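You operate a simulated robot arm through the tools that you are given. There is no shell and no other tool. Be economical: measure what you need, move in short steps, check, and stop when the job is done.

The job below is to be done with a simulated two-armed robot. You get a single attempt, and the scene is never put back.

TASK
Pick up the cartridge that says "cold" from the long table with one hand, pass it to the other hand and put it on the table top in front of the ring board.

It is judged by the outcome, as a careful person would: the job done as asked, and still so three seconds after it is handed in. It fails if anything else is knocked over, pushed out of place, dropped, spilled or broken.

THE ROBOT
Two 7-joint arms with two-finger parallel grippers on one trunk, on a base that drives. Base frame: it is fixed to the floor where the robot stands at the start and does not move with it; the origin is under the middle of the robot, x ahead of it, y to its left, z up; the surface under the hand at the start is at about z = 78. Lengths are in cm, angles in degrees, forces in N, time in s.
The left shoulder is at the start at [5, 16.8, 105.7], the right one opposite. With the tool pointing down near the work surface each hand reaches from about 22 to 66 cm from the robot's upright axis, wherever it stands, measured 20 degrees to its own side. Places, roughly: table top in front of the ring board (17x38 cm) [264, 2, 90]. Payload 1.57 kg a hand.
Tool frame (each hand has its own): the origin (TCP) lies between the finger pads and is the grasp point; the fingertips stand 3 cm ahead of it; z points along the fingers, y is the line along which they close. The gripper opens to 8 cm. The fingers are 1.7 cm wide and 1.2 cm thick; the gripper's body (4 by 8.2 cm) begins 8 cm behind the TCP.
Orientation is that of the tool frame in the base frame, as [roll, pitch, yaw] about the fixed x, y, z axes, in that order (R = Rz(yaw) Ry(pitch) Rx(roll)). With the fingers straight down and closing along the base's y, the tool's x points along the base's -x, its y along +y and its z along -z.

THE INTERFACE
- The arms move only by the tool play_rows. It takes "left_increments", "right_increments" or both (then of equal length, played together; a hand with none holds still); each is a list of rows, each a list of 7 numbers: the shift along the tool's x, y, z in cm, then the turn, a rotation vector about the tool's x, y, z in rad, then the finger opening in cm, from 0 to 8. In form: [[tx, ty, tz, wx, wy, wz, claw], ...]. A call has 1 to 12 rows; each row shifts and turns the commanded pose from where the row before left it, along the tool's axes as they then stand. Each row takes 0.2 s and may step no farther than 5 cm and 8.6 degrees from the row before; otherwise, or with a gripper value out of range, the whole call is refused. A pose out of reach is approached as far as the arm can. The call stops where the force on the tool passes 40 N (or 10 N more than at its start, if that is more) or the arm is blocked; 0.2 s more then pass. The fingers move at their own pace (about 4.5 cm/s each) and stop on an object; they squeeze with about 33 N. The grip force told is the motor's: it shows also when the fingers shut on nothing. Time passes only in rows, and 0.2 s behind the last, so rows that do not move let the fingers close. The reply holds the time, the measured pose of the TCP, the force on the tool along the base axes, the opening and the grip force, in the units named above and with some noise, with the torque about the TCP (base axes, N m) and any sound that the robot's microphone picked up.
- Cameras (640 x 400 px; columns grow to the right, rows downward): "scene" is now at [11.26, 3.49, 126.97]; the picture's right is [0.43, -0.90, 0.00], its down [-0.48, -0.23, -0.85] and it looks along [0.77, 0.36, -0.53] (base axes); focal length 267 px, centre (320, 200). "left" rides on the left gripper at [7.2, 0.7, -12.2] in its tool frame; the picture's right is [-0.09, 1.00, 0.00], its down [-0.84, -0.08, -0.54] and it looks along [-0.54, -0.05, 0.84] (tool axes); focal length 238 px, centre (320, 200). "right" rides on the right gripper at [7.2, -0.7, -12.2] in its tool frame; the picture's right is [0.09, 1.00, 0.00], its down [-0.84, 0.08, -0.54] and it looks along [-0.54, 0.05, 0.84] (tool axes); focal length 238 px, centre (320, 200). There is no depth. A picture from a camera that has moved, and an enlarged one, comes with that camera's place and axes in the base frame and with its lens. The place of the scene camera against the robot may be out by one fixed shift of up to 1.2 cm in any direction.
- get_image(camera): a new picture of that camera. It takes no simulated time.
- move_column(by): slides the trunk up (or, below 0, down) by that many cm; the arms and the scene camera ride with it, the base frame stays. It gives what a move gives, with no picture.
- steer(legs): drives the robot by 1 to 6 legs, each [ahead, left, turn to the left] in cm, cm and degrees, along the robot's own axes; the way and the turn of a leg run together, so that a leg with both is an arc; at most 150 cm and 180 degrees a leg. The arms and the cameras ride along, it lands a little off, and it stops where it bumps. It gives what a move gives.
- pan_tilt(pan, tilt): turns the head with the scene camera to pan (to the left, within 80 degrees either way) and tilt (down, from -29 to 69), counted from straight ahead of the robot. It gives what a move gives.
- inspect(camera, box): a new picture of the part [left, top, right, bottom] of that camera's present view, enlarged. It takes no simulated time.
- finish_job(): hands the job in; it is judged then, once.

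Go step by step. Nothing tells you exact positions but the pictures and the camera data: compare them with the known pose of the tool, close in by small moves and look again before you grip or let go. The budget is 120 turns and 108 pictures, counting those below and the enlarged ones. Unless the task says otherwise, let go and move clear before handing in, and close with one line.

The tools are called after "Request:" by a JSON object that holds its "fn" and its "kwargs". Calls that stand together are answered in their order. play_rows: Moves the arms, as the interface text tells. Its arguments: {"type":"object","properties":{"left_increments":{"type":"array"},"right_increments":{"type":"array"}},"required":[]} The other tools are called the same way: move_column (by) slides the trunk up or down; steer (legs) drives the base; pan_tilt (pan, tilt) turns the head that bears the scene camera; get_image (camera) takes a picture; inspect (camera, box) takes an enlarged picture of a part of a camera's view; finish_job () hands the job in.

At the start:

```text
t: 0.0
left_ee_pos: [25.95, 37.35, 102.05]
left_orientation: [180.0, 0.1, -180.0]
left_wrist_force: [0.5, 0.4, -0.4]
left_ft_torque: [0.0, -0.01, -0.01]
left_gripper_width: 7.99
left_grasp_force: 0.1
right_ee_pos: [40.71, 5.55, 107.46]
right_orientation: [180.0, -0.1, -180.0]
right_wrist_force: [-0.1, 0.2, 0.3]
right_ft_torque: [-0.01, 0.0, -0.01]
right_gripper_width: 8.01
right_grasp_force: 0.0
trunk travel left (down, up): [-22.5, 21.8]
robot x, y, heading: [0.22, -0.03, 0.2]
head pan, tilt: [25.4, 31.8]
```

scene: 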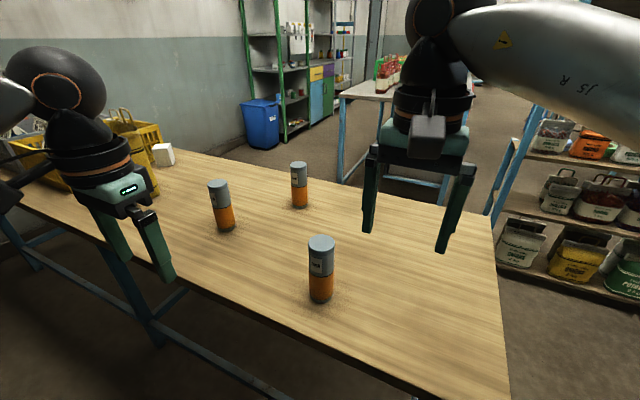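
right: 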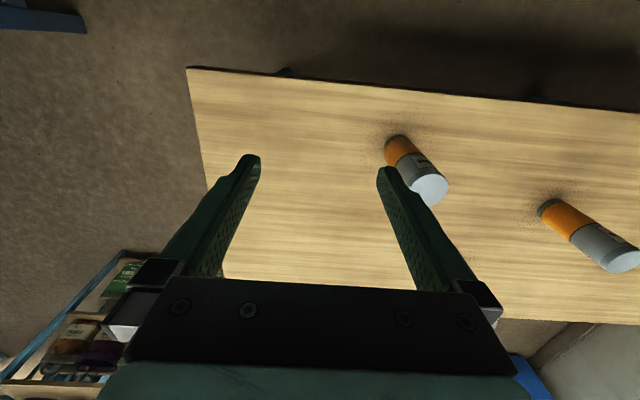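
left: 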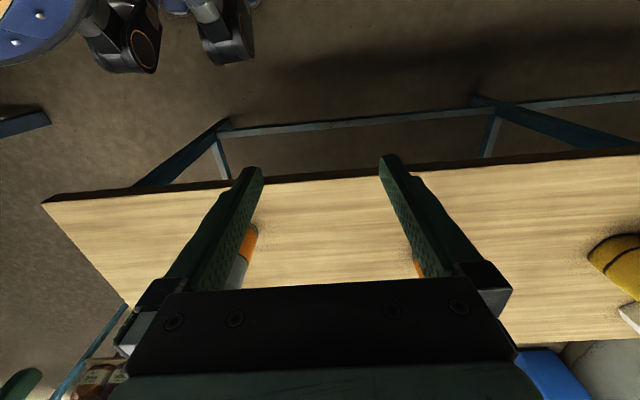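

I see three cartridges on the long table. I will enlarge their labels to find the one that says "cold".

Request:
{"fn": "inspect", "kwargs": {"camera": "scene", "box": [280, 220, 360, 310]}}

Request:
{"fn": "inspect", "kwargs": {"camera": "scene", "box": [190, 150, 330, 240]}}

```text
4.44 times, centred on (320, 265) of scene
camera zoom: at [11.26, 3.49, 126.97], right [0.43, -0.9, 0.0], down [-0.48, -0.23, -0.85], along [0.77, 0.36, -0.53], focal length 1187 px, centre (320, -89)
```

zoom: 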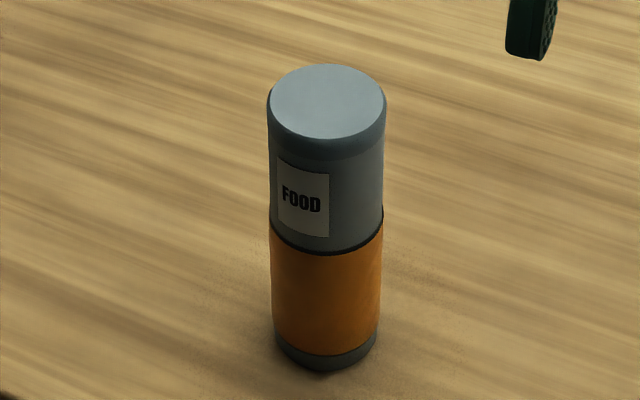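

```text
4.44 times, centred on (260, 195) of scene
camera zoom: at [11.26, 3.49, 126.97], right [0.43, -0.9, 0.0], down [-0.48, -0.23, -0.85], along [0.77, 0.36, -0.53], focal length 1187 px, centre (587, 222)
```

zoom: 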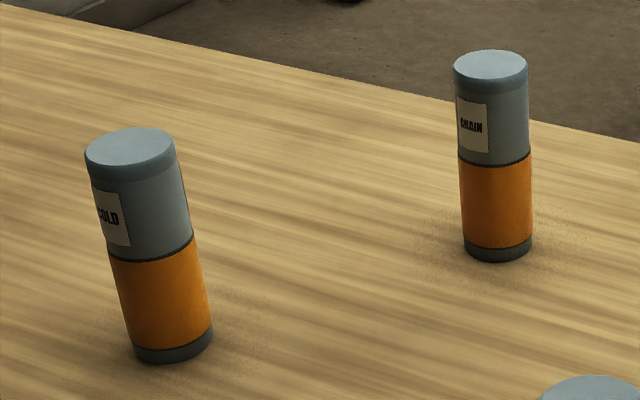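

"Cold" is the left cartridge. I estimate its base at (56, 55), its top at z≈93 and its diameter at about 5.3 cm. That is out of reach from here, so I'll drive left along the table and look again.

Request:
{"fn": "steer", "kwargs": {"legs": [[0, 36, 0]]}}

Request:
{"fn": "pan_tilt", "kwargs": {"pan": 15, "tilt": 40}}

Request:
{"fn": "get_image", "kwargs": {"camera": "scene"}}

Request:
{"fn": "get_image", "kwargs": {"camera": "left"}}

```text
t: 3.7
left_ee_pos: [26.31, 73.15, 102.11]
left_orientation: [-179.9, 0.0, 179.8]
left_wrist_force: [-0.5, 0.0, -0.7]
left_ft_torque: [0.0, 0.01, 0.02]
left_gripper_width: 8.02
left_grasp_force: 0.1
right_ee_pos: [40.71, 41.58, 107.46]
right_orientation: [-180.0, 0.0, 179.8]
right_wrist_force: [1.0, -0.5, 0.2]
right_ft_torque: [-0.03, -0.05, 0.02]
right_gripper_width: 7.99
right_grasp_force: 0.1
trunk travel left (down, up): [-22.5, 21.8]
robot x, y, heading: [0.21, 36.08, -0.2]
head pan, tilt: [25.4, 31.8]
```

```text
t: 4.4
left_ee_pos: [26.21, 73.27, 101.97]
left_orientation: [180.0, 0.0, 179.8]
left_wrist_force: [-0.7, 0.0, -0.8]
left_ft_torque: [0.02, -0.02, -0.02]
left_gripper_width: 8.0
left_grasp_force: 0.0
right_ee_pos: [40.75, 41.58, 107.48]
right_orientation: [179.9, 0.0, 179.8]
right_wrist_force: [-0.6, 0.7, 0.1]
right_ft_torque: [0.02, 0.03, -0.01]
right_gripper_width: 8.03
right_grasp_force: 0.1
trunk travel left (down, up): [-22.5, 21.8]
robot x, y, heading: [0.05, 36.08, -0.3]
head pan, tilt: [15.0, 40.0]
```

```text
102 pictures are left
camera scene: at [11.45, 37.74, 125.73], right [0.26, -0.97, 0.0], down [-0.62, -0.16, -0.77], along [0.74, 0.2, -0.64], focal length 267 px, centre (320, 200)
```

scene: 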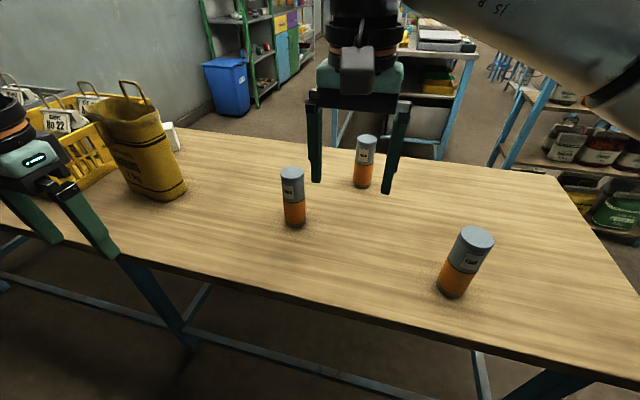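

```text
101 pictures are left
camera left: at [19.02, 74.02, 114.19], right [0.1, 1.0, 0.0], down [0.84, -0.08, 0.54], along [0.54, -0.05, -0.84], focal length 238 px, centre (320, 200)
```

left: 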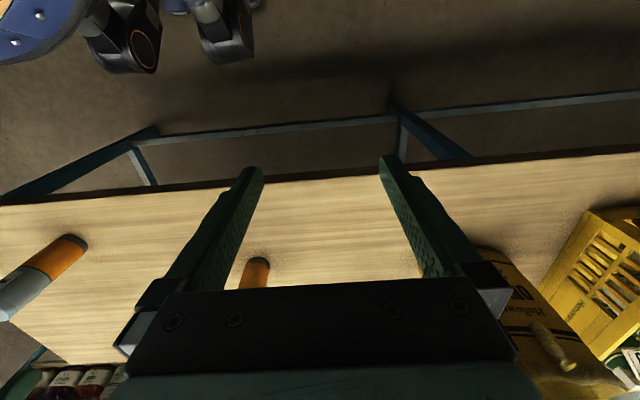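

Two views agree that "cold" stands near (56.3, 56) with its top at 93.5. I'll move the right hand aside and bring the left hand above it.

Request:
{"fn": "play_rows", "kwargs": {"left_increments": [[0, 0, -2, 0, 0, 0, 8], [-3, -2.1, 0, 0, 0, 0, 8], [-3.6, -2.1, 0, 0, 0, 0, 8], [-3.6, -2.1, 0, 0, 0, 0, 8], [-3.6, -2.1, 0, 0, 0, 0, 8], [-3.6, -2.1, 0, 0, 0, 0, 8], [-3.6, -2.1, 0, 0, 0, 0, 8], [-3.6, -2.1, 0, 0, 0, 0, 8], [-3, -2.3, 0, 0, 0, 0, 8], [0, 0, 0, 0, 0, 0, 8]], "right_increments": [[0, -2.5, 0, 0, 0, 0, 8], [0, -2.5, 0, 0, 0, 0, 8], [0, -2.5, 0, 0, 0, 0, 8], [0, -2.5, 0, 0, 0, 0, 8], [0, -2.5, 0, 0, 0, 0, 8], [0, -2.5, 0, 0, 0, 0, 8], [0, 0, 0, 0, 0, 0, 8], [0, 0, 0, 0, 0, 0, 8], [0, 0, 0, 0, 0, 0, 8], [0, 0, 0, 0, 0, 0, 8]]}}

Request:
{"fn": "get_image", "kwargs": {"camera": "scene"}}

Request:
{"fn": "get_image", "kwargs": {"camera": "left"}}

```text
t: 6.6
left_ee_pos: [51.21, 57.88, 103.32]
left_orientation: [-179.9, 0.1, 179.9]
left_wrist_force: [0.4, 0.8, 0.4]
left_ft_torque: [0.03, -0.03, 0.02]
left_gripper_width: 7.99
left_grasp_force: 0.1
left hand out of reach, approached as far as the arm can: row 9
right_ee_pos: [40.75, 26.52, 107.6]
right_orientation: [-179.9, -0.1, 179.8]
right_wrist_force: [0.1, -0.3, 0.6]
right_ft_torque: [0.01, 0.0, -0.01]
right_gripper_width: 8.0
right_grasp_force: 0.1
trunk travel left (down, up): [-22.5, 21.8]
robot x, y, heading: [0.3, 35.94, 0.0]
head pan, tilt: [15.0, 40.0]
```

```text
100 pictures are left
camera scene: at [11.47, 37.75, 125.72], right [0.26, -0.97, 0.0], down [-0.62, -0.16, -0.77], along [0.74, 0.2, -0.64], focal length 267 px, centre (320, 200)
```

scene: 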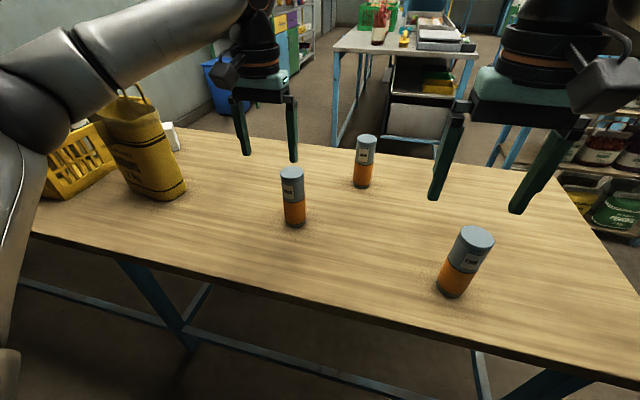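

```text
99 pictures are left
camera left: at [43.98, 58.59, 115.41], right [0.09, 1.0, 0.0], down [0.84, -0.08, 0.54], along [0.54, -0.05, -0.84], focal length 238 px, centre (320, 200)
```

left: 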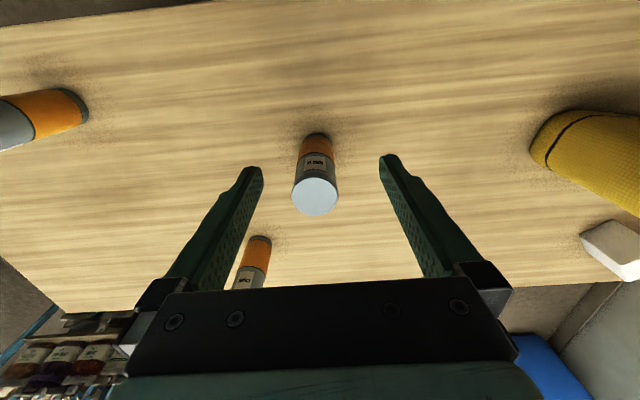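

The wrist camera puts the cartridge top near (57.6, 56.7). The left arm is at its limit at this height, so I'll raise the trunk, then extend the arm and lower it.

Request:
{"fn": "move_column", "kwargs": {"by": 12}}

Request:
{"fn": "play_rows", "kwargs": {"left_increments": [[0, 0, 3, 0, 0, 0, 8], [0, 0, 3, 0, 0, 0, 8], [0, 0, 3, 0, 0, 0, 8], [-2, -0.4, 1, 0, 0, 0, 8], [-2, -0.4, 0, 0, 0, 0, 8], [-2, -0.4, 0, 0, 0, 0, 8], [0, 0, 0, 0, 0, 0, 8]]}}

Request:
{"fn": "get_image", "kwargs": {"camera": "left"}}

```text
t: 8.1
left_ee_pos: [51.09, 57.72, 115.38]
left_orientation: [-180.0, 0.1, 179.8]
left_wrist_force: [-0.4, -0.2, 0.1]
left_ft_torque: [0.04, -0.01, 0.02]
left_gripper_width: 8.02
left_grasp_force: 0.0
right_ee_pos: [40.78, 26.49, 119.63]
right_orientation: [180.0, 0.0, 179.9]
right_wrist_force: [0.6, 0.4, 0.3]
right_ft_torque: [0.01, -0.02, 0.0]
right_gripper_width: 7.96
right_grasp_force: 0.1
trunk travel left (down, up): [-34.5, 9.8]
robot x, y, heading: [0.25, 35.86, -0.1]
head pan, tilt: [15.0, 40.0]
```

```text
t: 9.7
left_ee_pos: [53.1, 58.29, 105.38]
left_orientation: [-179.9, 0.1, 179.8]
left_wrist_force: [-0.1, 0.1, 0.8]
left_ft_torque: [0.06, 0.0, -0.02]
left_gripper_width: 7.99
left_grasp_force: 0.0
left hand out of reach, approached as far as the arm can: row 4, 5, 6
right_ee_pos: [40.77, 26.46, 119.56]
right_orientation: [180.0, 0.0, 179.8]
right_wrist_force: [0.4, 0.6, 0.1]
right_ft_torque: [0.0, -0.01, 0.04]
right_gripper_width: 8.01
right_grasp_force: 0.1
trunk travel left (down, up): [-34.5, 9.8]
robot x, y, heading: [0.33, 36.05, -0.5]
head pan, tilt: [15.0, 40.0]
```

```text
98 pictures are left
camera left: at [45.94, 59.08, 117.55], right [0.1, 1.0, 0.0], down [0.84, -0.08, 0.54], along [0.54, -0.05, -0.84], focal length 238 px, centre (320, 200)
```

left: 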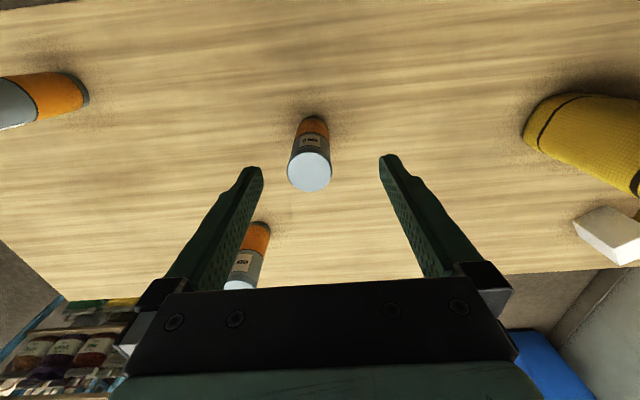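

The cartridge is consistently at (57.5, 56.8). Reach should improve lower down, so I'll descend to just above its top, centre in y, and extend forward.

Request:
{"fn": "play_rows", "kwargs": {"left_increments": [[0, -0.8, 2.5, 0, 0, 0, 8], [0, -0.7, 2.5, 0, 0, 0, 8], [0, 0, 2.0, 0, 0, 0, 8], [0, 0, 0, 0, 0, 0, 8]]}}

Request:
{"fn": "get_image", "kwargs": {"camera": "left"}}

```text
t: 10.7
left_ee_pos: [51.62, 57.7, 98.71]
left_orientation: [-179.9, 0.2, 179.8]
left_wrist_force: [1.2, 0.0, -0.4]
left_ft_torque: [0.07, 0.02, -0.01]
left_gripper_width: 8.0
left_grasp_force: 0.0
left hand out of reach, approached as far as the arm can: row 1, 2, 3
right_ee_pos: [40.71, 26.49, 119.66]
right_orientation: [-180.0, 0.0, 179.8]
right_wrist_force: [0.1, 0.1, -0.4]
right_ft_torque: [0.02, 0.0, 0.0]
right_gripper_width: 8.01
right_grasp_force: 0.1
trunk travel left (down, up): [-34.5, 9.8]
robot x, y, heading: [0.16, 35.95, -0.1]
head pan, tilt: [15.0, 40.0]
```

```text
97 pictures are left
camera left: at [44.43, 58.53, 110.86], right [0.1, 1.0, 0.0], down [0.84, -0.08, 0.54], along [0.54, -0.05, -0.84], focal length 238 px, centre (320, 200)
```

left: 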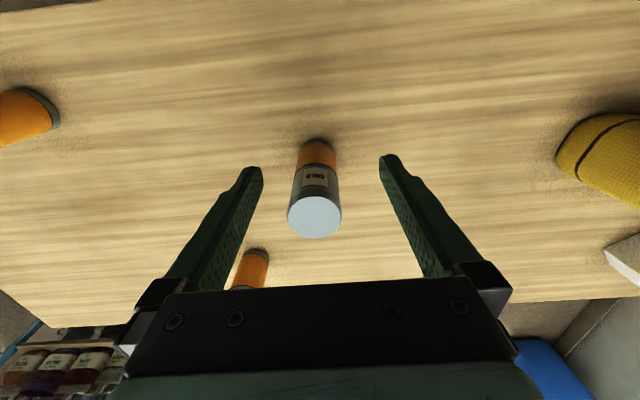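

Lowering pulled the hand back, so the arm is simply short by about 6 cm. I'll look down to see how close the base is to the table before edging forward.

Request:
{"fn": "pan_tilt", "kwargs": {"pan": 0, "tilt": 69}}

Request:
{"fn": "get_image", "kwargs": {"camera": "scene"}}

```text
t: 11.7
left_ee_pos: [51.69, 57.74, 98.78]
left_orientation: [-179.9, 0.1, 179.7]
left_wrist_force: [-0.2, 0.0, 0.3]
left_ft_torque: [0.02, 0.01, -0.02]
left_gripper_width: 7.99
left_grasp_force: 0.0
right_ee_pos: [40.64, 26.52, 119.5]
right_orientation: [-180.0, -0.1, 179.9]
right_wrist_force: [0.0, 0.6, 0.2]
right_ft_torque: [-0.03, 0.01, 0.0]
right_gripper_width: 8.0
right_grasp_force: 0.1
trunk travel left (down, up): [-34.5, 9.8]
robot x, y, heading: [0.21, 35.73, -0.5]
head pan, tilt: [0.0, 68.8]
```

```text
96 pictures are left
camera scene: at [8.82, 35.55, 134.11], right [0.0, -1.0, 0.0], down [-0.93, 0.0, -0.36], along [0.36, 0.0, -0.93], focal length 267 px, centre (320, 200)
```

scene: 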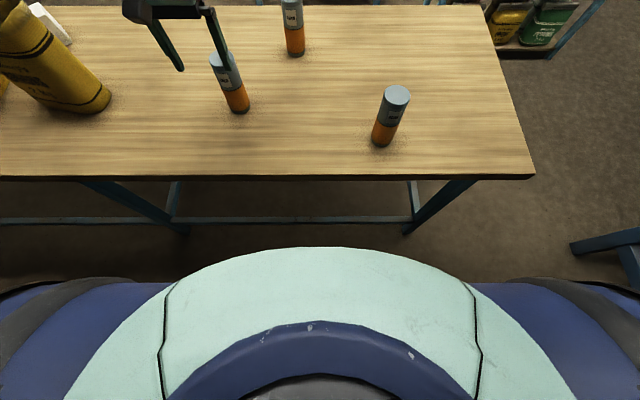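

There is room: the base stops well short of the table frame. I'll drive 6 cm ahead with the fingertips just above the cartridge top.

Request:
{"fn": "steer", "kwargs": {"legs": [[6, 0, 0]]}}

Request:
{"fn": "get_image", "kwargs": {"camera": "left"}}

```text
t: 12.6
left_ee_pos: [57.71, 57.71, 98.6]
left_orientation: [-179.9, 0.0, 179.9]
left_wrist_force: [-0.1, -0.2, -0.4]
left_ft_torque: [0.02, 0.01, -0.03]
left_gripper_width: 7.99
left_grasp_force: 0.0
right_ee_pos: [46.74, 26.49, 119.55]
right_orientation: [-179.9, 0.0, 179.8]
right_wrist_force: [-0.2, 0.6, -0.1]
right_ft_torque: [0.03, 0.05, -0.02]
right_gripper_width: 8.01
right_grasp_force: 0.0
trunk travel left (down, up): [-34.5, 9.8]
robot x, y, heading: [6.14, 35.69, -0.5]
head pan, tilt: [0.0, 68.8]
```

```text
95 pictures are left
camera left: at [50.47, 58.5, 110.84], right [0.1, 1.0, 0.0], down [0.84, -0.08, 0.54], along [0.54, -0.05, -0.84], focal length 238 px, centre (320, 200)
```

left: 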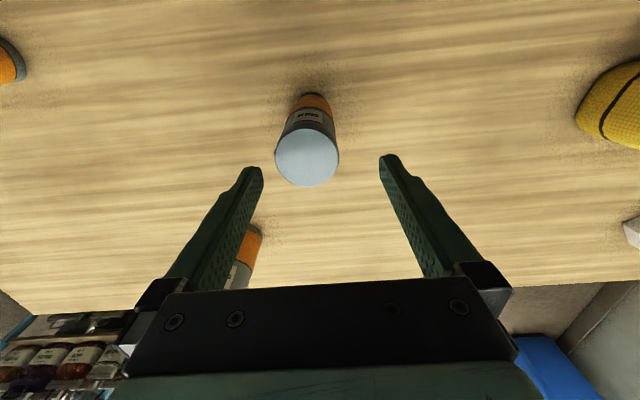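

The hand is nearly centred, and needs only −0.9 cm in y. I'll shift, then lower the trunk by 5 cm so the arm pose is kept, and check.

Request:
{"fn": "play_rows", "kwargs": {"left_increments": [[0, -0.9, 0, 0, 0, 0, 8], [0, 0, 0, 0, 0, 0, 8]]}}

Request:
{"fn": "move_column", "kwargs": {"by": -4}}

Request:
{"fn": "get_image", "kwargs": {"camera": "left"}}

```text
t: 13.2
left_ee_pos: [57.25, 57.01, 98.83]
left_orientation: [-179.8, 0.3, 179.9]
left_wrist_force: [-0.5, -0.1, 0.5]
left_ft_torque: [-0.01, -0.03, 0.02]
left_gripper_width: 8.01
left_grasp_force: 0.0
left hand out of reach, approached as far as the arm can: row 1
right_ee_pos: [46.56, 26.48, 119.56]
right_orientation: [-180.0, 0.0, 179.8]
right_wrist_force: [0.3, 0.2, 0.2]
right_ft_torque: [0.05, 0.01, 0.01]
right_gripper_width: 8.01
right_grasp_force: 0.0
trunk travel left (down, up): [-34.5, 9.8]
robot x, y, heading: [5.8, 35.77, -0.2]
head pan, tilt: [0.0, 68.8]
```

```text
t: 14.1
left_ee_pos: [57.3, 57.15, 94.85]
left_orientation: [-179.8, 0.3, 179.8]
left_wrist_force: [0.2, 0.2, 0.7]
left_ft_torque: [-0.02, -0.02, 0.0]
left_gripper_width: 8.0
left_grasp_force: 0.0
right_ee_pos: [46.67, 26.47, 115.68]
right_orientation: [-179.9, 0.0, 179.8]
right_wrist_force: [-0.2, 0.0, 0.1]
right_ft_torque: [0.02, 0.02, -0.03]
right_gripper_width: 8.0
right_grasp_force: 0.0
trunk travel left (down, up): [-30.5, 13.8]
robot x, y, heading: [5.83, 35.96, -0.2]
head pan, tilt: [0.0, 68.8]
```

```text
94 pictures are left
camera left: at [50.03, 57.91, 107.04], right [0.1, 1.0, 0.0], down [0.83, -0.08, 0.55], along [0.54, -0.05, -0.84], focal length 238 px, centre (320, 200)
```

left: 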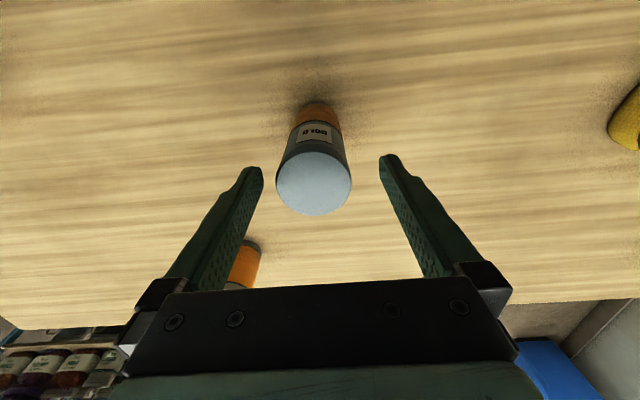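

The cartridge is centred at (57.4, 56.8), straddled by the fingers. I'll lower 4 cm more, then close.

Request:
{"fn": "move_column", "kwargs": {"by": -4.2}}

Request:
{"fn": "get_image", "kwargs": {"camera": "left"}}

Request:
{"fn": "play_rows", "kwargs": {"left_increments": [[0, 0, 0, 0, 0, 0, 6], [0, 0, 0, 0, 0, 0, 5], [0, 0, 0, 0, 0, 0, 4], [0, 0, 0, 0, 0, 0, 3], [0, 0, 0, 0, 0, 0, 3]]}}

Request:
{"fn": "get_image", "kwargs": {"camera": "left"}}

```text
t: 14.9
left_ee_pos: [57.17, 57.03, 90.69]
left_orientation: [-179.8, 0.4, 179.8]
left_wrist_force: [0.6, -0.2, 0.9]
left_ft_torque: [0.02, -0.01, 0.03]
left_gripper_width: 8.01
left_grasp_force: 0.1
right_ee_pos: [46.67, 26.36, 111.42]
right_orientation: [-179.9, 0.0, 179.8]
right_wrist_force: [0.8, -0.7, -0.4]
right_ft_torque: [0.02, -0.03, -0.01]
right_gripper_width: 7.99
right_grasp_force: 0.0
trunk travel left (down, up): [-26.3, 18.0]
robot x, y, heading: [6.01, 35.94, -0.4]
head pan, tilt: [0.0, 68.8]
```

```text
93 pictures are left
camera left: at [50.03, 57.91, 102.84], right [0.1, 1.0, 0.0], down [0.83, -0.08, 0.55], along [0.54, -0.05, -0.84], focal length 238 px, centre (320, 200)
```

left: 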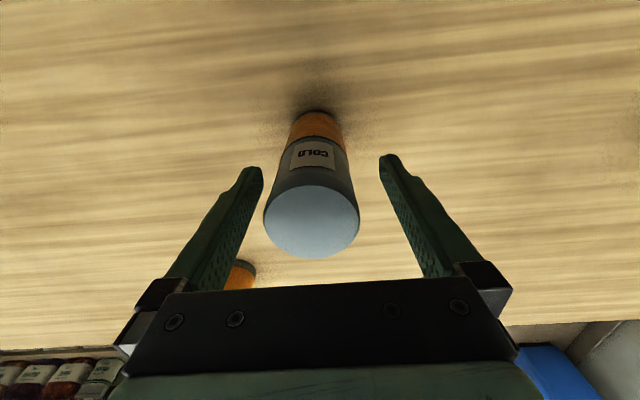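

```text
t: 16.1
left_ee_pos: [57.24, 57.02, 90.79]
left_orientation: [-179.7, 0.4, 179.8]
left_wrist_force: [-0.5, -1.7, 1.0]
left_ft_torque: [-0.01, 0.06, 0.02]
left_gripper_width: 5.09
left_grasp_force: 32.6
right_ee_pos: [46.7, 26.49, 111.4]
right_orientation: [-180.0, 0.0, 179.8]
right_wrist_force: [0.2, -0.1, 0.7]
right_ft_torque: [0.0, 0.04, 0.03]
right_gripper_width: 8.0
right_grasp_force: 0.0
trunk travel left (down, up): [-26.3, 18.0]
robot x, y, heading: [5.9, 35.98, -0.4]
head pan, tilt: [0.0, 68.8]
```

```text
92 pictures are left
camera left: at [50.03, 57.9, 102.85], right [0.1, 1.0, 0.0], down [0.83, -0.08, 0.55], along [0.54, -0.05, -0.84], focal length 238 px, centre (320, 200)
```

left: 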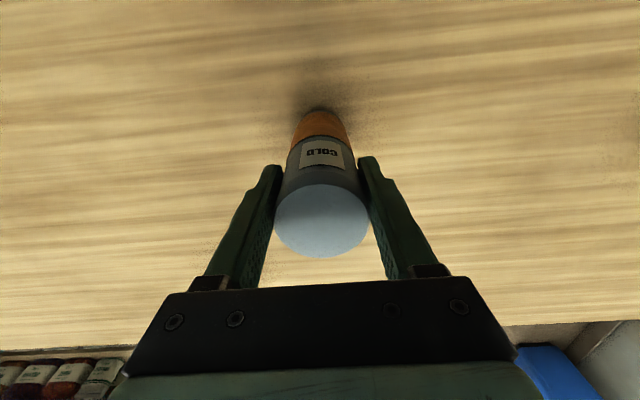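

Cold is gripped (5.1 cm wide, 33 N). I'll lift it by raising the trunk.

Request:
{"fn": "move_column", "kwargs": {"by": 17}}

Request:
{"fn": "pan_tilt", "kwargs": {"pan": 10, "tilt": 45}}

Request:
{"fn": "get_image", "kwargs": {"camera": "scene"}}

```text
t: 18.0
left_ee_pos: [57.29, 57.15, 107.6]
left_orientation: [-179.8, 0.3, 179.8]
left_wrist_force: [-1.0, 0.2, -2.9]
left_ft_torque: [-0.02, 0.04, 0.02]
left_gripper_width: 5.11
left_grasp_force: 33.1
right_ee_pos: [46.7, 26.55, 128.25]
right_orientation: [180.0, -0.1, 179.7]
right_wrist_force: [0.2, -0.3, -0.2]
right_ft_torque: [0.02, 0.0, -0.01]
right_gripper_width: 8.0
right_grasp_force: 0.1
trunk travel left (down, up): [-43.3, 1.0]
robot x, y, heading: [5.87, 35.91, -0.2]
head pan, tilt: [0.0, 68.8]
```

```text
t: 18.9
left_ee_pos: [57.32, 57.03, 107.72]
left_orientation: [-179.8, 0.2, 179.8]
left_wrist_force: [-0.5, 0.1, -3.2]
left_ft_torque: [-0.01, 0.05, -0.02]
left_gripper_width: 5.13
left_grasp_force: 32.7
right_ee_pos: [46.73, 26.41, 128.4]
right_orientation: [-179.9, 0.0, 179.7]
right_wrist_force: [0.3, 0.1, -0.4]
right_ft_torque: [0.0, -0.01, 0.02]
right_gripper_width: 8.02
right_grasp_force: 0.0
trunk travel left (down, up): [-43.3, 1.0]
robot x, y, heading: [5.61, 35.8, -0.2]
head pan, tilt: [10.0, 45.0]
```

```text
91 pictures are left
camera scene: at [17.22, 36.93, 145.78], right [0.17, -0.99, 0.0], down [-0.7, -0.12, -0.71], along [0.7, 0.12, -0.71], focal length 267 px, centre (320, 200)
```

scene: 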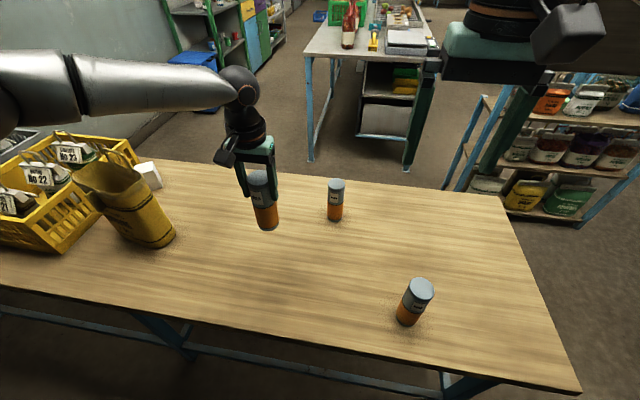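

The cartridge is held securely. Next I'll bring the left hand in front of the robot with its camera turned away. The right hand gets yawed and tilted 45° to take the lower part.

Request:
{"fn": "play_rows", "kwargs": {"left_increments": [[2.25, -2.75, -1.25, 0, 0, 0, 3], [2.25, -2.75, -1.25, 0, 0, 0, 3], [2.25, -2.75, -1.25, 0, 0, 0, 3], [2.25, -2.75, -1.25, 0, 0, 0, 3], [0, 0, 0, 0, 0, 0.131, 3], [0, 0, 0, 0, 0, 0.131, 3], [0, 0, 0, 0, 0, 0.131, 3], [0, 0, 0, 0, 0, 0.131, 3], [0, 0, 0, 0, 0, 0.131, 3], [0, 0, 0, 0, 0, 0.131, 3], [0, 0, 0, 0, 0, 0, 3], [0, 0, 0, 0, 0, 0, 3]], "right_increments": [[1, -1, 0, 0, 0, -0.131, 8], [1, -1, 0, 0, 0, -0.131, 8], [1, -1, 0, 0, 0, -0.131, 8], [0, 0, 0, 0, 0, -0.131, 8], [0, 0, 0, 0, 0, -0.131, 8], [0, 0, 0, 0, 0, -0.131, 8], [0, 0, 0, 0, -0.131, 0, 8], [0, 0, 0, 0, -0.131, 0, 8], [0, 0, 0, 0, -0.131, 0, 8], [0, 0, 0, 0, -0.131, 0, 8], [0, 0, 0, 0, -0.131, 0, 8], [0, 0, 0, 0, -0.131, 0, 8]]}}

Request:
{"fn": "get_image", "kwargs": {"camera": "scene"}}

Request:
{"fn": "get_image", "kwargs": {"camera": "right"}}

```text
t: 21.5
left_ee_pos: [47.43, 47.67, 112.84]
left_orientation: [-180.0, 0.3, 134.7]
left_wrist_force: [-0.4, -0.6, -2.5]
left_ft_torque: [0.02, 0.0, 0.0]
left_gripper_width: 5.12
left_grasp_force: 33.4
left hand out of reach, approached as far as the arm can: row 3, 4
right_ee_pos: [44.01, 23.06, 128.22]
right_orientation: [179.9, 45.2, -135.2]
right_wrist_force: [0.4, 0.0, 0.1]
right_ft_torque: [0.04, 0.03, -0.01]
right_gripper_width: 8.0
right_grasp_force: 0.1
trunk travel left (down, up): [-43.3, 1.0]
robot x, y, heading: [5.87, 36.07, -0.1]
head pan, tilt: [10.0, 45.0]
```

```text
90 pictures are left
camera scene: at [17.18, 36.88, 145.8], right [0.17, -0.99, 0.0], down [-0.7, -0.12, -0.71], along [0.7, 0.12, -0.71], focal length 267 px, centre (320, 200)
```

scene: 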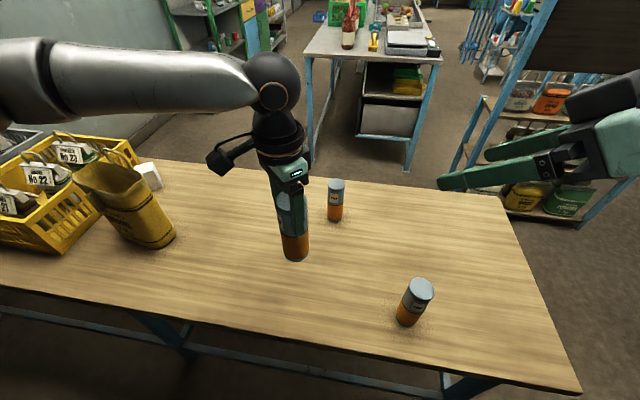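

```text
89 pictures are left
camera right: at [34.85, 12.91, 131.85], right [-0.75, 0.66, -0.07], down [0.09, 0.2, 0.98], along [0.66, 0.72, -0.21], focal length 238 px, centre (320, 200)
```

right: 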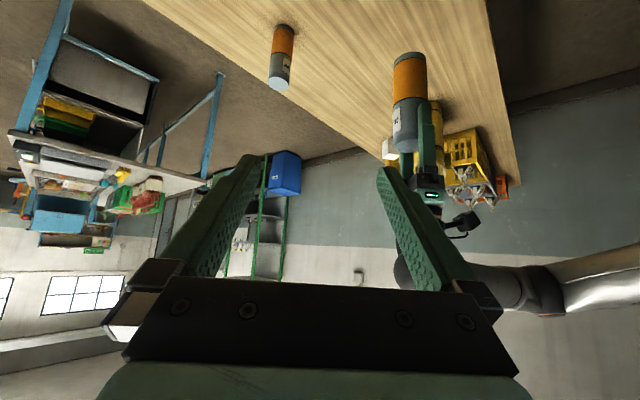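

The cartridge's axis is at (47.4, 47.7) and its bottom is at about z=100. I'll reduce the right tilt to 35° for clearance and go to a pre-grasp 10 cm back along the approach line.

Request:
{"fn": "play_rows", "kwargs": {"right_increments": [[0, 0, 0, 0, 0.0875, 0, 8], [0, 0, 0, 0, 0.0875, 0, 8], [0.06, 2.5, 3.23, 0, 0, 0, 8], [0.06, 2.5, 3.23, 0, 0, 0, 8], [0.06, 2.5, 3.23, 0, 0, 0, 8], [0.06, 2.5, 3.23, 0, 0, 0, 8], [0.06, 2.5, 3.23, 0, 0, 0, 8], [0.06, 2.5, 3.23, 0, 0, 0, 8], [0, 0, 0, 0, 0, 0, 8]], "left_increments": [[0, 0, 0, 0, 0, 0, 3], [0, 0, 0, 0, 0, 0, 3], [0, 0, 0, 0, 0, 0, 3], [0, 0, 0, 0, 0, 0, 3], [0, 0, 0, 0, 0, 0, 3], [0, 0, 0, 0, 0, 0, 3], [0, 0, 0, 0, 0, 0, 3], [0, 0, 0, 0, 0, 0, 3], [0, 0, 0, 0, 0, 0, 3]]}}

Request:
{"fn": "get_image", "kwargs": {"camera": "scene"}}

Request:
{"fn": "get_image", "kwargs": {"camera": "right"}}

```text
t: 23.5
left_ee_pos: [47.41, 47.67, 112.94]
left_orientation: [180.0, 0.4, 134.8]
left_wrist_force: [0.2, 0.8, -2.6]
left_ft_torque: [0.01, 0.04, 0.0]
left_gripper_width: 5.12
left_grasp_force: 33.0
right_ee_pos: [41.1, 41.2, 112.31]
right_orientation: [-179.9, 35.0, -135.2]
right_wrist_force: [-0.2, -0.3, -0.1]
right_ft_torque: [-0.03, 0.03, 0.02]
right_gripper_width: 7.99
right_grasp_force: 0.0
trunk travel left (down, up): [-43.3, 1.0]
robot x, y, heading: [5.86, 36.04, -0.3]
head pan, tilt: [10.0, 45.0]
```

```text
88 pictures are left
camera scene: at [17.2, 36.88, 145.79], right [0.17, -0.99, 0.0], down [-0.7, -0.12, -0.71], along [0.7, 0.12, -0.71], focal length 267 px, centre (320, 200)
```

scene: 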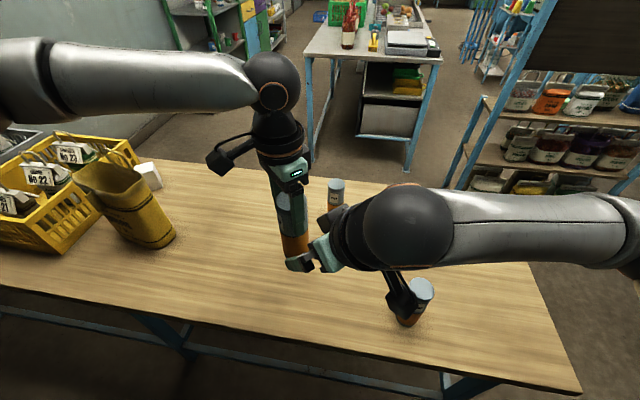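

```text
87 pictures are left
camera right: at [32.5, 31.7, 118.1], right [-0.76, 0.65, -0.05], down [0.21, 0.32, 0.92], along [0.62, 0.69, -0.38], focal length 238 px, centre (320, 200)
```

right: 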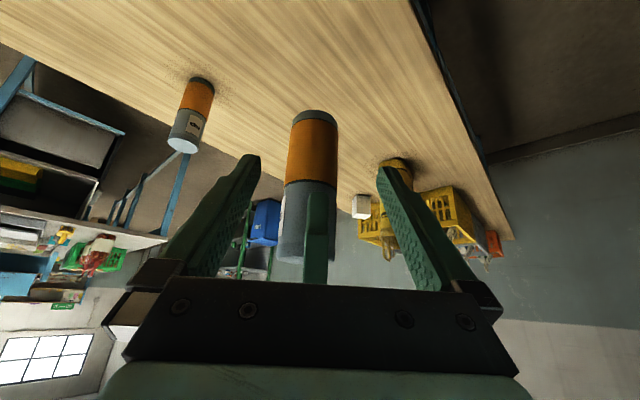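

My tilt was measured from vertical, so the hand is steeper than intended. I'll tilt it 20° further toward horizontal before approaching, then recheck.

Request:
{"fn": "play_rows", "kwargs": {"right_increments": [[0, 0, 0, 0, -0.1165, 0, 8], [0, 0, 0, 0, -0.1165, 0, 8], [0, 0, 0, 0, -0.1165, 0, 8], [0.54, 0.14, 1.5, 0, 0, 0, 8], [0, 0, 0, 0, 0, 0, 8]]}}

Request:
{"fn": "get_image", "kwargs": {"camera": "right"}}

Request:
{"fn": "get_image", "kwargs": {"camera": "scene"}}

```text
t: 24.7
left_ee_pos: [47.24, 47.77, 112.83]
left_orientation: [180.0, 0.6, 134.7]
left_wrist_force: [-0.5, 0.7, -3.6]
left_ft_torque: [0.0, 0.03, -0.02]
left_gripper_width: 5.12
left_grasp_force: 33.2
right_ee_pos: [41.62, 42.1, 110.96]
right_orientation: [-180.0, 55.1, -135.2]
right_wrist_force: [-0.4, -0.7, -0.1]
right_ft_torque: [0.03, 0.01, 0.0]
right_gripper_width: 8.0
right_grasp_force: 0.0
trunk travel left (down, up): [-43.3, 1.0]
robot x, y, heading: [6.15, 36.09, 0.2]
head pan, tilt: [10.0, 45.0]
```

```text
86 pictures are left
camera right: at [32.17, 31.71, 112.04], right [-0.74, 0.67, -0.08], down [-0.03, 0.08, 1.0], along [0.67, 0.74, -0.04], focal length 238 px, centre (320, 200)
```

right: 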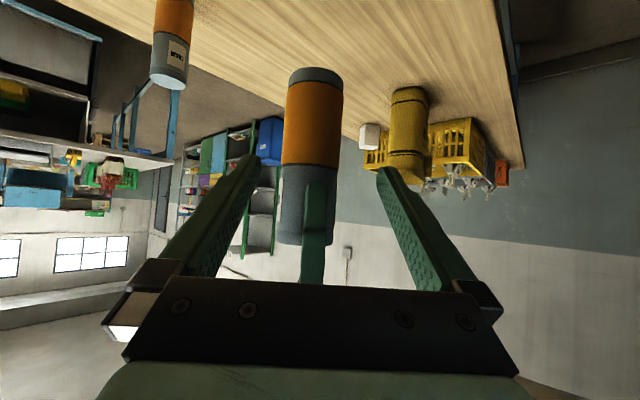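

```text
85 pictures are left
camera scene: at [17.2, 36.91, 145.8], right [0.17, -0.99, 0.0], down [-0.7, -0.12, -0.71], along [0.7, 0.12, -0.71], focal length 267 px, centre (320, 200)
```

scene: 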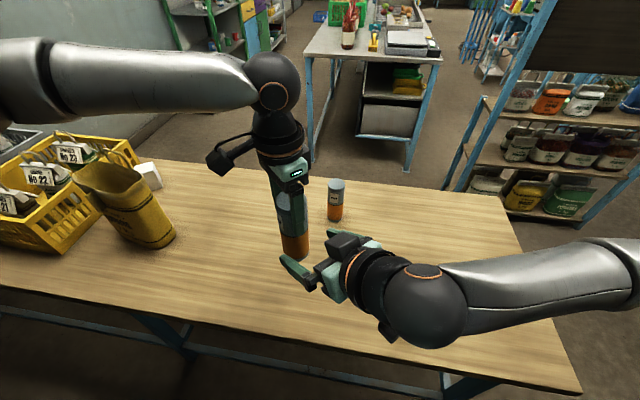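

The bottom is confirmed at z≈99.6, with the left fingertips at about 110. I'll advance along the approach line and check before closing.

Request:
{"fn": "play_rows", "kwargs": {"right_increments": [[0.07, 0, 2, 0, 0, 0, 8], [0.07, 0, 2, 0, 0, 0, 8], [0.07, 0, 2, 0, 0, 0, 8], [0.07, 0, 2, 0, 0, 0, 8], [0, 0, 1.7, 0, 0, 0, 8], [0, 0, 0, 0, 0, 0, 8]]}}

Request:
{"fn": "get_image", "kwargs": {"camera": "right"}}

Request:
{"fn": "inspect", "kwargs": {"camera": "scene", "box": [200, 120, 440, 270]}}

```text
t: 26.1
left_ee_pos: [47.43, 47.83, 112.91]
left_orientation: [180.0, 0.5, 134.7]
left_wrist_force: [-0.2, 0.9, -3.1]
left_ft_torque: [0.04, 0.0, -0.01]
left_gripper_width: 5.12
left_grasp_force: 33.3
right_ee_pos: [47.32, 47.69, 105.23]
right_orientation: [179.9, 55.0, -135.2]
right_wrist_force: [-0.1, 0.3, -0.5]
right_ft_torque: [0.04, -0.03, 0.0]
right_gripper_width: 8.0
right_grasp_force: 0.1
trunk travel left (down, up): [-43.3, 1.0]
robot x, y, heading: [6.05, 35.97, -0.4]
head pan, tilt: [10.0, 45.0]
```

```text
84 pictures are left
camera right: at [37.81, 37.29, 106.21], right [-0.74, 0.67, -0.08], down [-0.03, 0.08, 1.0], along [0.67, 0.74, -0.04], focal length 238 px, centre (320, 200)
```

right: 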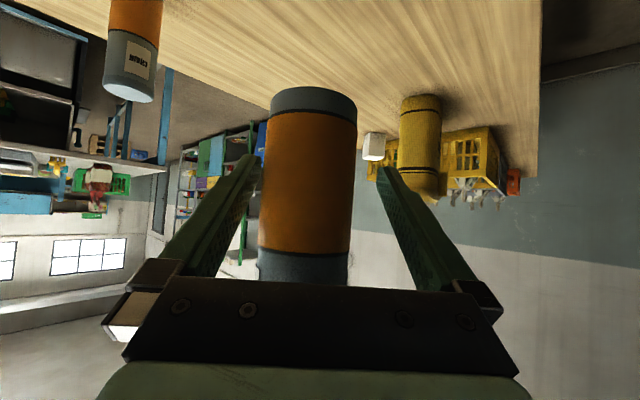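

```text
2.67 times, centred on (320, 195) of scene
camera zoom: at [17.2, 36.92, 145.79], right [0.17, -0.99, 0.0], down [-0.7, -0.12, -0.71], along [0.7, 0.12, -0.71], focal length 712 px, centre (320, 213)
```

zoom: 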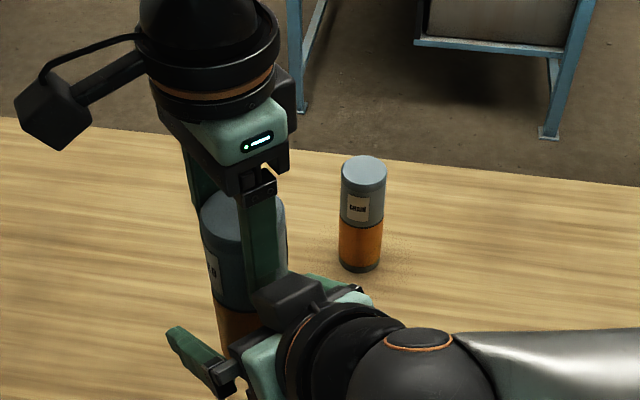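

The cartridge lies about 0.8 cm to one side of the right finger midline. I'll shift to centre and close the right hand on it.

Request:
{"fn": "play_rows", "kwargs": {"right_increments": [[0, -0.8, 0, 0, 0, 0, 8], [0, 0, 0, 0, 0, 0, 8], [0, 0, 0, 0, 0, 0, 7], [0, 0, 0, 0, 0, 0, 6.4]]}}

Request:
{"fn": "get_image", "kwargs": {"camera": "right"}}

```text
t: 27.1
left_ee_pos: [47.3, 47.8, 112.88]
left_orientation: [179.9, 0.5, 134.7]
left_wrist_force: [0.4, -0.8, -3.0]
left_ft_torque: [0.0, 0.0, -0.01]
left_gripper_width: 5.11
left_grasp_force: 33.3
right_ee_pos: [48.02, 47.11, 105.2]
right_orientation: [180.0, 55.0, -135.2]
right_wrist_force: [0.6, -0.1, -1.1]
right_ft_torque: [-0.01, -0.05, 0.0]
right_gripper_width: 6.44
right_grasp_force: 0.0
trunk travel left (down, up): [-43.3, 1.0]
robot x, y, heading: [6.57, 35.83, -0.1]
head pan, tilt: [10.0, 45.0]
```

```text
82 pictures are left
camera right: at [38.35, 36.65, 106.24], right [-0.74, 0.67, -0.08], down [-0.03, 0.08, 1.0], along [0.67, 0.74, -0.04], focal length 238 px, centre (320, 200)
```

right: 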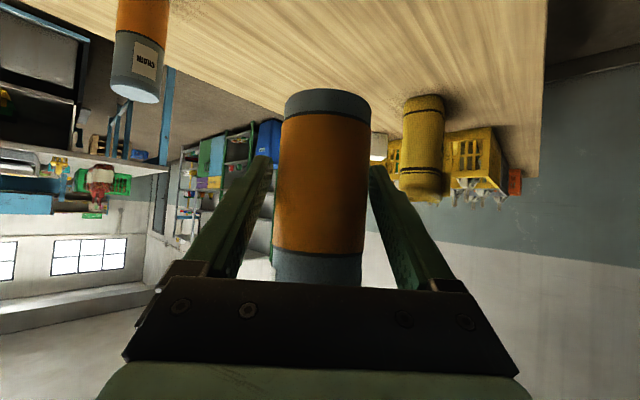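

It is now centred. I'll close the right hand fully.

Request:
{"fn": "play_rows", "kwargs": {"right_increments": [[0, 0, 0, 0, 0, 0, 5.4], [0, 0, 0, 0, 0, 0, 4.5], [0, 0, 0, 0, 0, 0, 3], [0, 0, 0, 0, 0, 0, 3], [0, 0, 0, 0, 0, 0, 3]]}}

Request:
{"fn": "get_image", "kwargs": {"camera": "right"}}

```text
t: 28.3
left_ee_pos: [47.49, 47.8, 112.86]
left_orientation: [179.9, 0.5, 134.7]
left_wrist_force: [3.1, -4.8, -4.0]
left_ft_torque: [-0.35, -0.18, 0.06]
left_gripper_width: 5.14
left_grasp_force: 32.9
right_ee_pos: [47.76, 47.04, 105.21]
right_orientation: [179.9, 55.1, -135.2]
right_wrist_force: [-3.9, 5.6, -0.6]
right_ft_torque: [-0.04, -0.09, -0.07]
right_gripper_width: 5.12
right_grasp_force: 32.7
trunk travel left (down, up): [-43.3, 1.0]
robot x, y, heading: [6.22, 36.19, -0.3]
head pan, tilt: [10.0, 45.0]
```

```text
81 pictures are left
camera right: at [38.31, 36.68, 106.24], right [-0.74, 0.67, -0.07], down [-0.03, 0.08, 1.0], along [0.67, 0.74, -0.04], focal length 238 px, centre (320, 200)
```

right: 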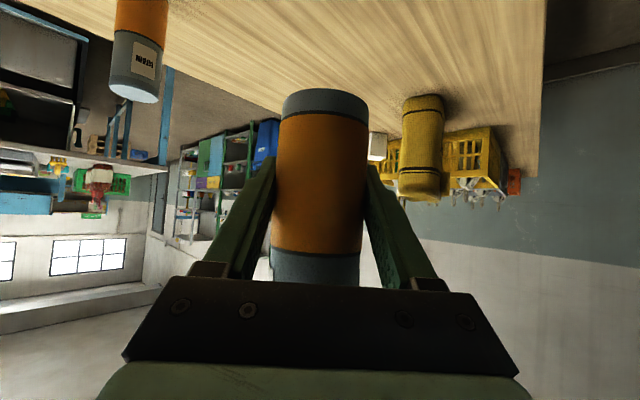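

Both hands hold the cartridge, with about 6 N of side load between them. I'll ease that, open the left hand slightly, and draw it straight up.

Request:
{"fn": "play_rows", "kwargs": {"right_increments": [[0, 0.2, 0, 0, 0, 0, 3], [0, 0, 0, 0, 0, 0, 3], [0, 0, 0, 0, 0, 0, 3], [0, 0, 0, 0, 0, 0, 3], [0, 0, 0, 0, 0, 0, 3]], "left_increments": [[0, 0, 0, 0, 0, 0, 3], [0, 0, 0, 0, 0, 0, 5], [0, 0, 0, 0, 0, 0, 5.8], [0, 0, 0, 0, 0, 0, 6.4], [0, 0, 0, 0, 0, 0, 6.4]]}}

Request:
{"fn": "inspect", "kwargs": {"camera": "scene", "box": [200, 120, 440, 270]}}

Request:
{"fn": "get_image", "kwargs": {"camera": "left"}}

```text
t: 29.5
left_ee_pos: [47.27, 47.71, 113.01]
left_orientation: [-180.0, 0.5, 134.7]
left_wrist_force: [0.6, -0.2, 0.4]
left_ft_torque: [-0.02, 0.03, 0.01]
left_gripper_width: 6.41
left_grasp_force: 0.1
right_ee_pos: [47.9, 47.18, 105.13]
right_orientation: [-180.0, 55.0, -135.2]
right_wrist_force: [0.4, 0.1, -0.8]
right_ft_torque: [0.0, -0.01, 0.0]
right_gripper_width: 5.14
right_grasp_force: 33.3
trunk travel left (down, up): [-43.3, 1.0]
robot x, y, heading: [5.75, 36.13, -0.0]
head pan, tilt: [10.0, 45.0]
```

```text
2.67 times, centred on (320, 195) of scene
camera zoom: at [17.21, 36.93, 145.79], right [0.17, -0.99, 0.0], down [-0.7, -0.12, -0.71], along [0.7, 0.12, -0.71], focal length 712 px, centre (320, 213)
```

zoom: 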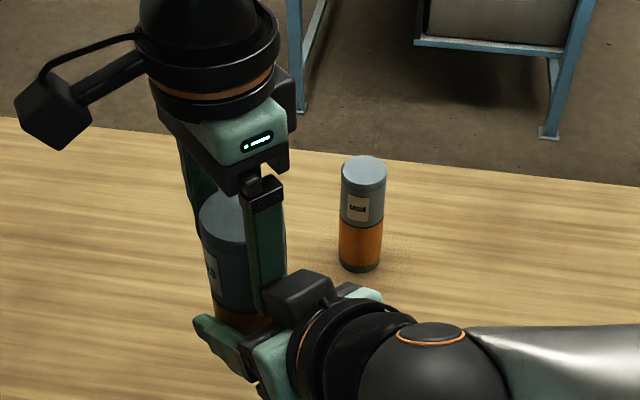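

```text
79 pictures are left
camera left: at [42.73, 53.54, 125.0], right [0.77, 0.64, 0.0], down [0.53, -0.65, 0.55], along [0.35, -0.42, -0.84], focal length 238 px, centre (320, 200)
```

left: 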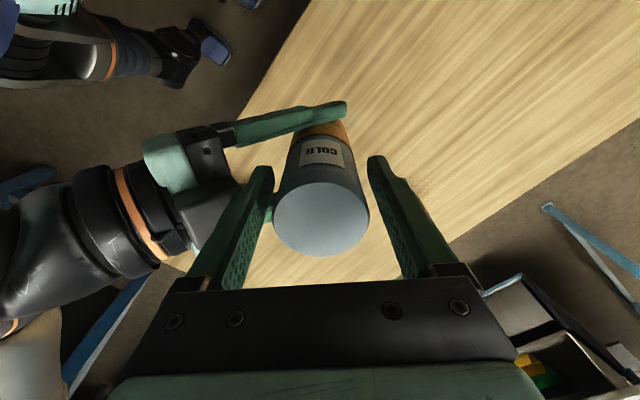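

The left fingers are free of the cartridge, which the right hand alone now holds. I'll raise the left hand straight up and then away to the left.

Request:
{"fn": "play_rows", "kwargs": {"left_increments": [[0, 0, -1, 0, 0, 0, 6.4], [0, 0, -2, 0, 0, 0, 6.4], [0, 0, -3, 0, 0, 0, 6.4], [0, 0, -3, 0, 0, 0, 6.4], [0, 0, -2, 0, 0, 0, 6.4], [3, 0, 0, 0, 0, 0, 6.4], [3, 0, 0, 0, 0, 0, 6.4], [3, 0, 0, 0, 0, 0, 6.4], [3, 0, 0, 0, 0, 0, 6.4], [0, 0, 0, 0, 0, 0, 6.4]]}}

Request:
{"fn": "get_image", "kwargs": {"camera": "scene"}}

```text
t: 31.7
left_ee_pos: [38.58, 57.12, 122.66]
left_orientation: [-180.0, 0.3, 134.7]
left_wrist_force: [-0.2, 0.3, 0.6]
left_ft_torque: [0.04, 0.02, -0.01]
left_gripper_width: 6.41
left_grasp_force: 0.0
left hand out of reach, approached as far as the arm can: row 4, 5
right_ee_pos: [47.66, 47.15, 105.16]
right_orientation: [-180.0, 55.0, -135.2]
right_wrist_force: [-1.1, -0.2, 0.6]
right_ft_torque: [0.0, -0.02, 0.0]
right_gripper_width: 5.14
right_grasp_force: 33.2
trunk travel left (down, up): [-43.3, 1.0]
robot x, y, heading: [5.79, 35.99, -0.4]
head pan, tilt: [10.0, 45.0]
```

```text
78 pictures are left
camera scene: at [17.26, 36.89, 145.79], right [0.17, -0.99, 0.0], down [-0.7, -0.12, -0.71], along [0.7, 0.12, -0.71], focal length 267 px, centre (320, 200)
```

scene: 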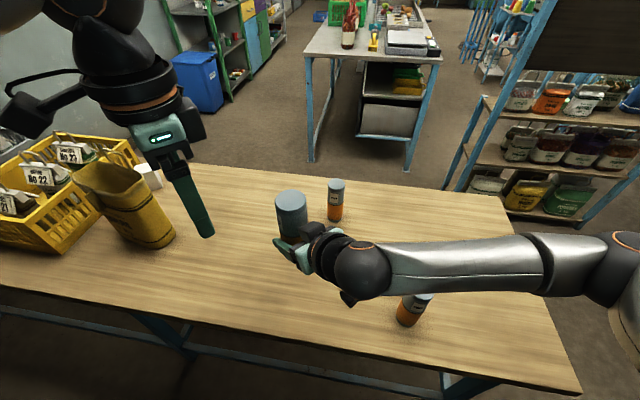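

The handover is complete. Now I'll look ahead to survey the destination and the driving route.

Request:
{"fn": "pan_tilt", "kwargs": {"pan": -8, "tilt": 18}}

Request:
{"fn": "get_image", "kwargs": {"camera": "scene"}}

Request:
{"fn": "inspect", "kwargs": {"camera": "scene", "box": [220, 60, 460, 210]}}

Request:
{"fn": "pan_tilt", "kwargs": {"pan": -60, "tilt": 35}}

Request:
{"fn": "get_image", "kwargs": {"camera": "scene"}}

```text
t: 32.6
left_ee_pos: [38.54, 56.92, 122.71]
left_orientation: [-180.0, 0.2, 134.7]
left_wrist_force: [0.0, -0.7, 0.0]
left_ft_torque: [0.0, -0.04, 0.04]
left_gripper_width: 6.4
left_grasp_force: 0.0
right_ee_pos: [47.75, 47.29, 105.24]
right_orientation: [180.0, 55.0, -135.2]
right_wrist_force: [0.0, -0.1, 0.3]
right_ft_torque: [0.01, 0.0, 0.0]
right_gripper_width: 5.1
right_grasp_force: 33.3
trunk travel left (down, up): [-43.3, 1.0]
robot x, y, heading: [5.98, 35.99, -0.3]
head pan, tilt: [-8.0, 18.0]
```

```text
77 pictures are left
camera scene: at [18.44, 34.22, 149.98], right [-0.14, -0.99, 0.0], down [-0.31, 0.04, -0.95], along [0.94, -0.14, -0.31], focal length 267 px, centre (320, 200)
```

scene: 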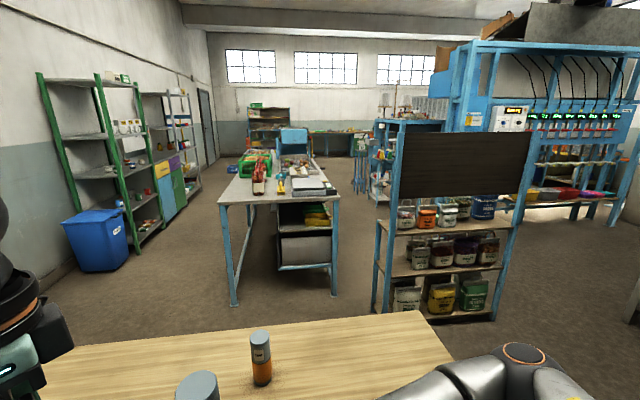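

```text
2.67 times, centred on (340, 135) of scene
camera zoom: at [18.44, 34.22, 149.98], right [-0.14, -0.99, 0.0], down [-0.31, 0.04, -0.95], along [0.94, -0.14, -0.31], focal length 712 px, centre (267, 373)
```

zoom: 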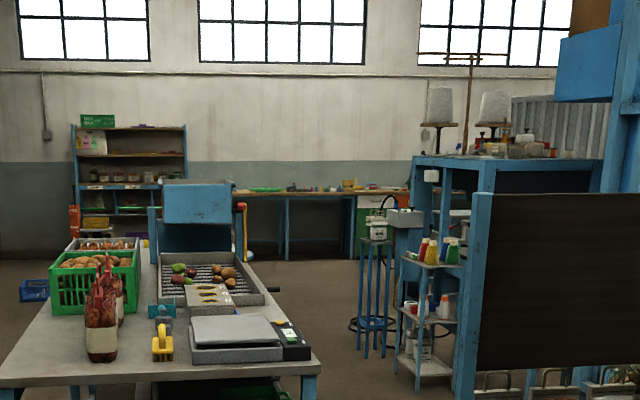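

```text
t: 33.8
left_ee_pos: [38.49, 57.01, 122.74]
left_orientation: [-180.0, 0.4, 134.7]
left_wrist_force: [0.1, -0.6, 0.7]
left_ft_torque: [-0.01, -0.03, 0.0]
left_gripper_width: 6.41
left_grasp_force: 0.1
right_ee_pos: [47.74, 47.17, 105.18]
right_orientation: [180.0, 55.0, -135.2]
right_wrist_force: [0.0, 0.6, 0.1]
right_ft_torque: [0.02, -0.01, -0.02]
right_gripper_width: 5.13
right_grasp_force: 33.4
trunk travel left (down, up): [-43.3, 1.0]
robot x, y, heading: [6.01, 36.17, -0.1]
head pan, tilt: [-60.0, 35.0]
```

```text
75 pictures are left
camera scene: at [13.58, 27.91, 147.28], right [-0.87, -0.5, 0.0], down [-0.29, 0.5, -0.82], along [0.41, -0.71, -0.57], focal length 267 px, centre (320, 200)
```

scene: 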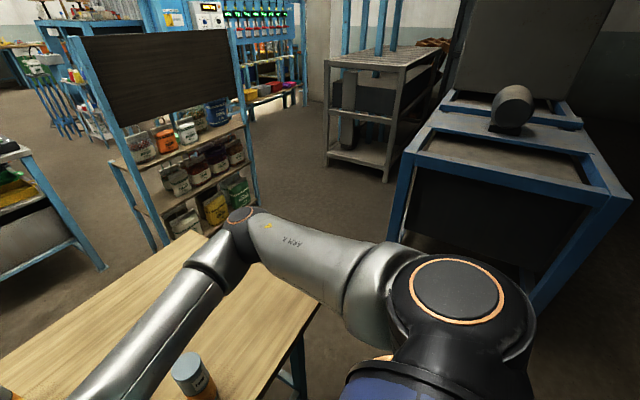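

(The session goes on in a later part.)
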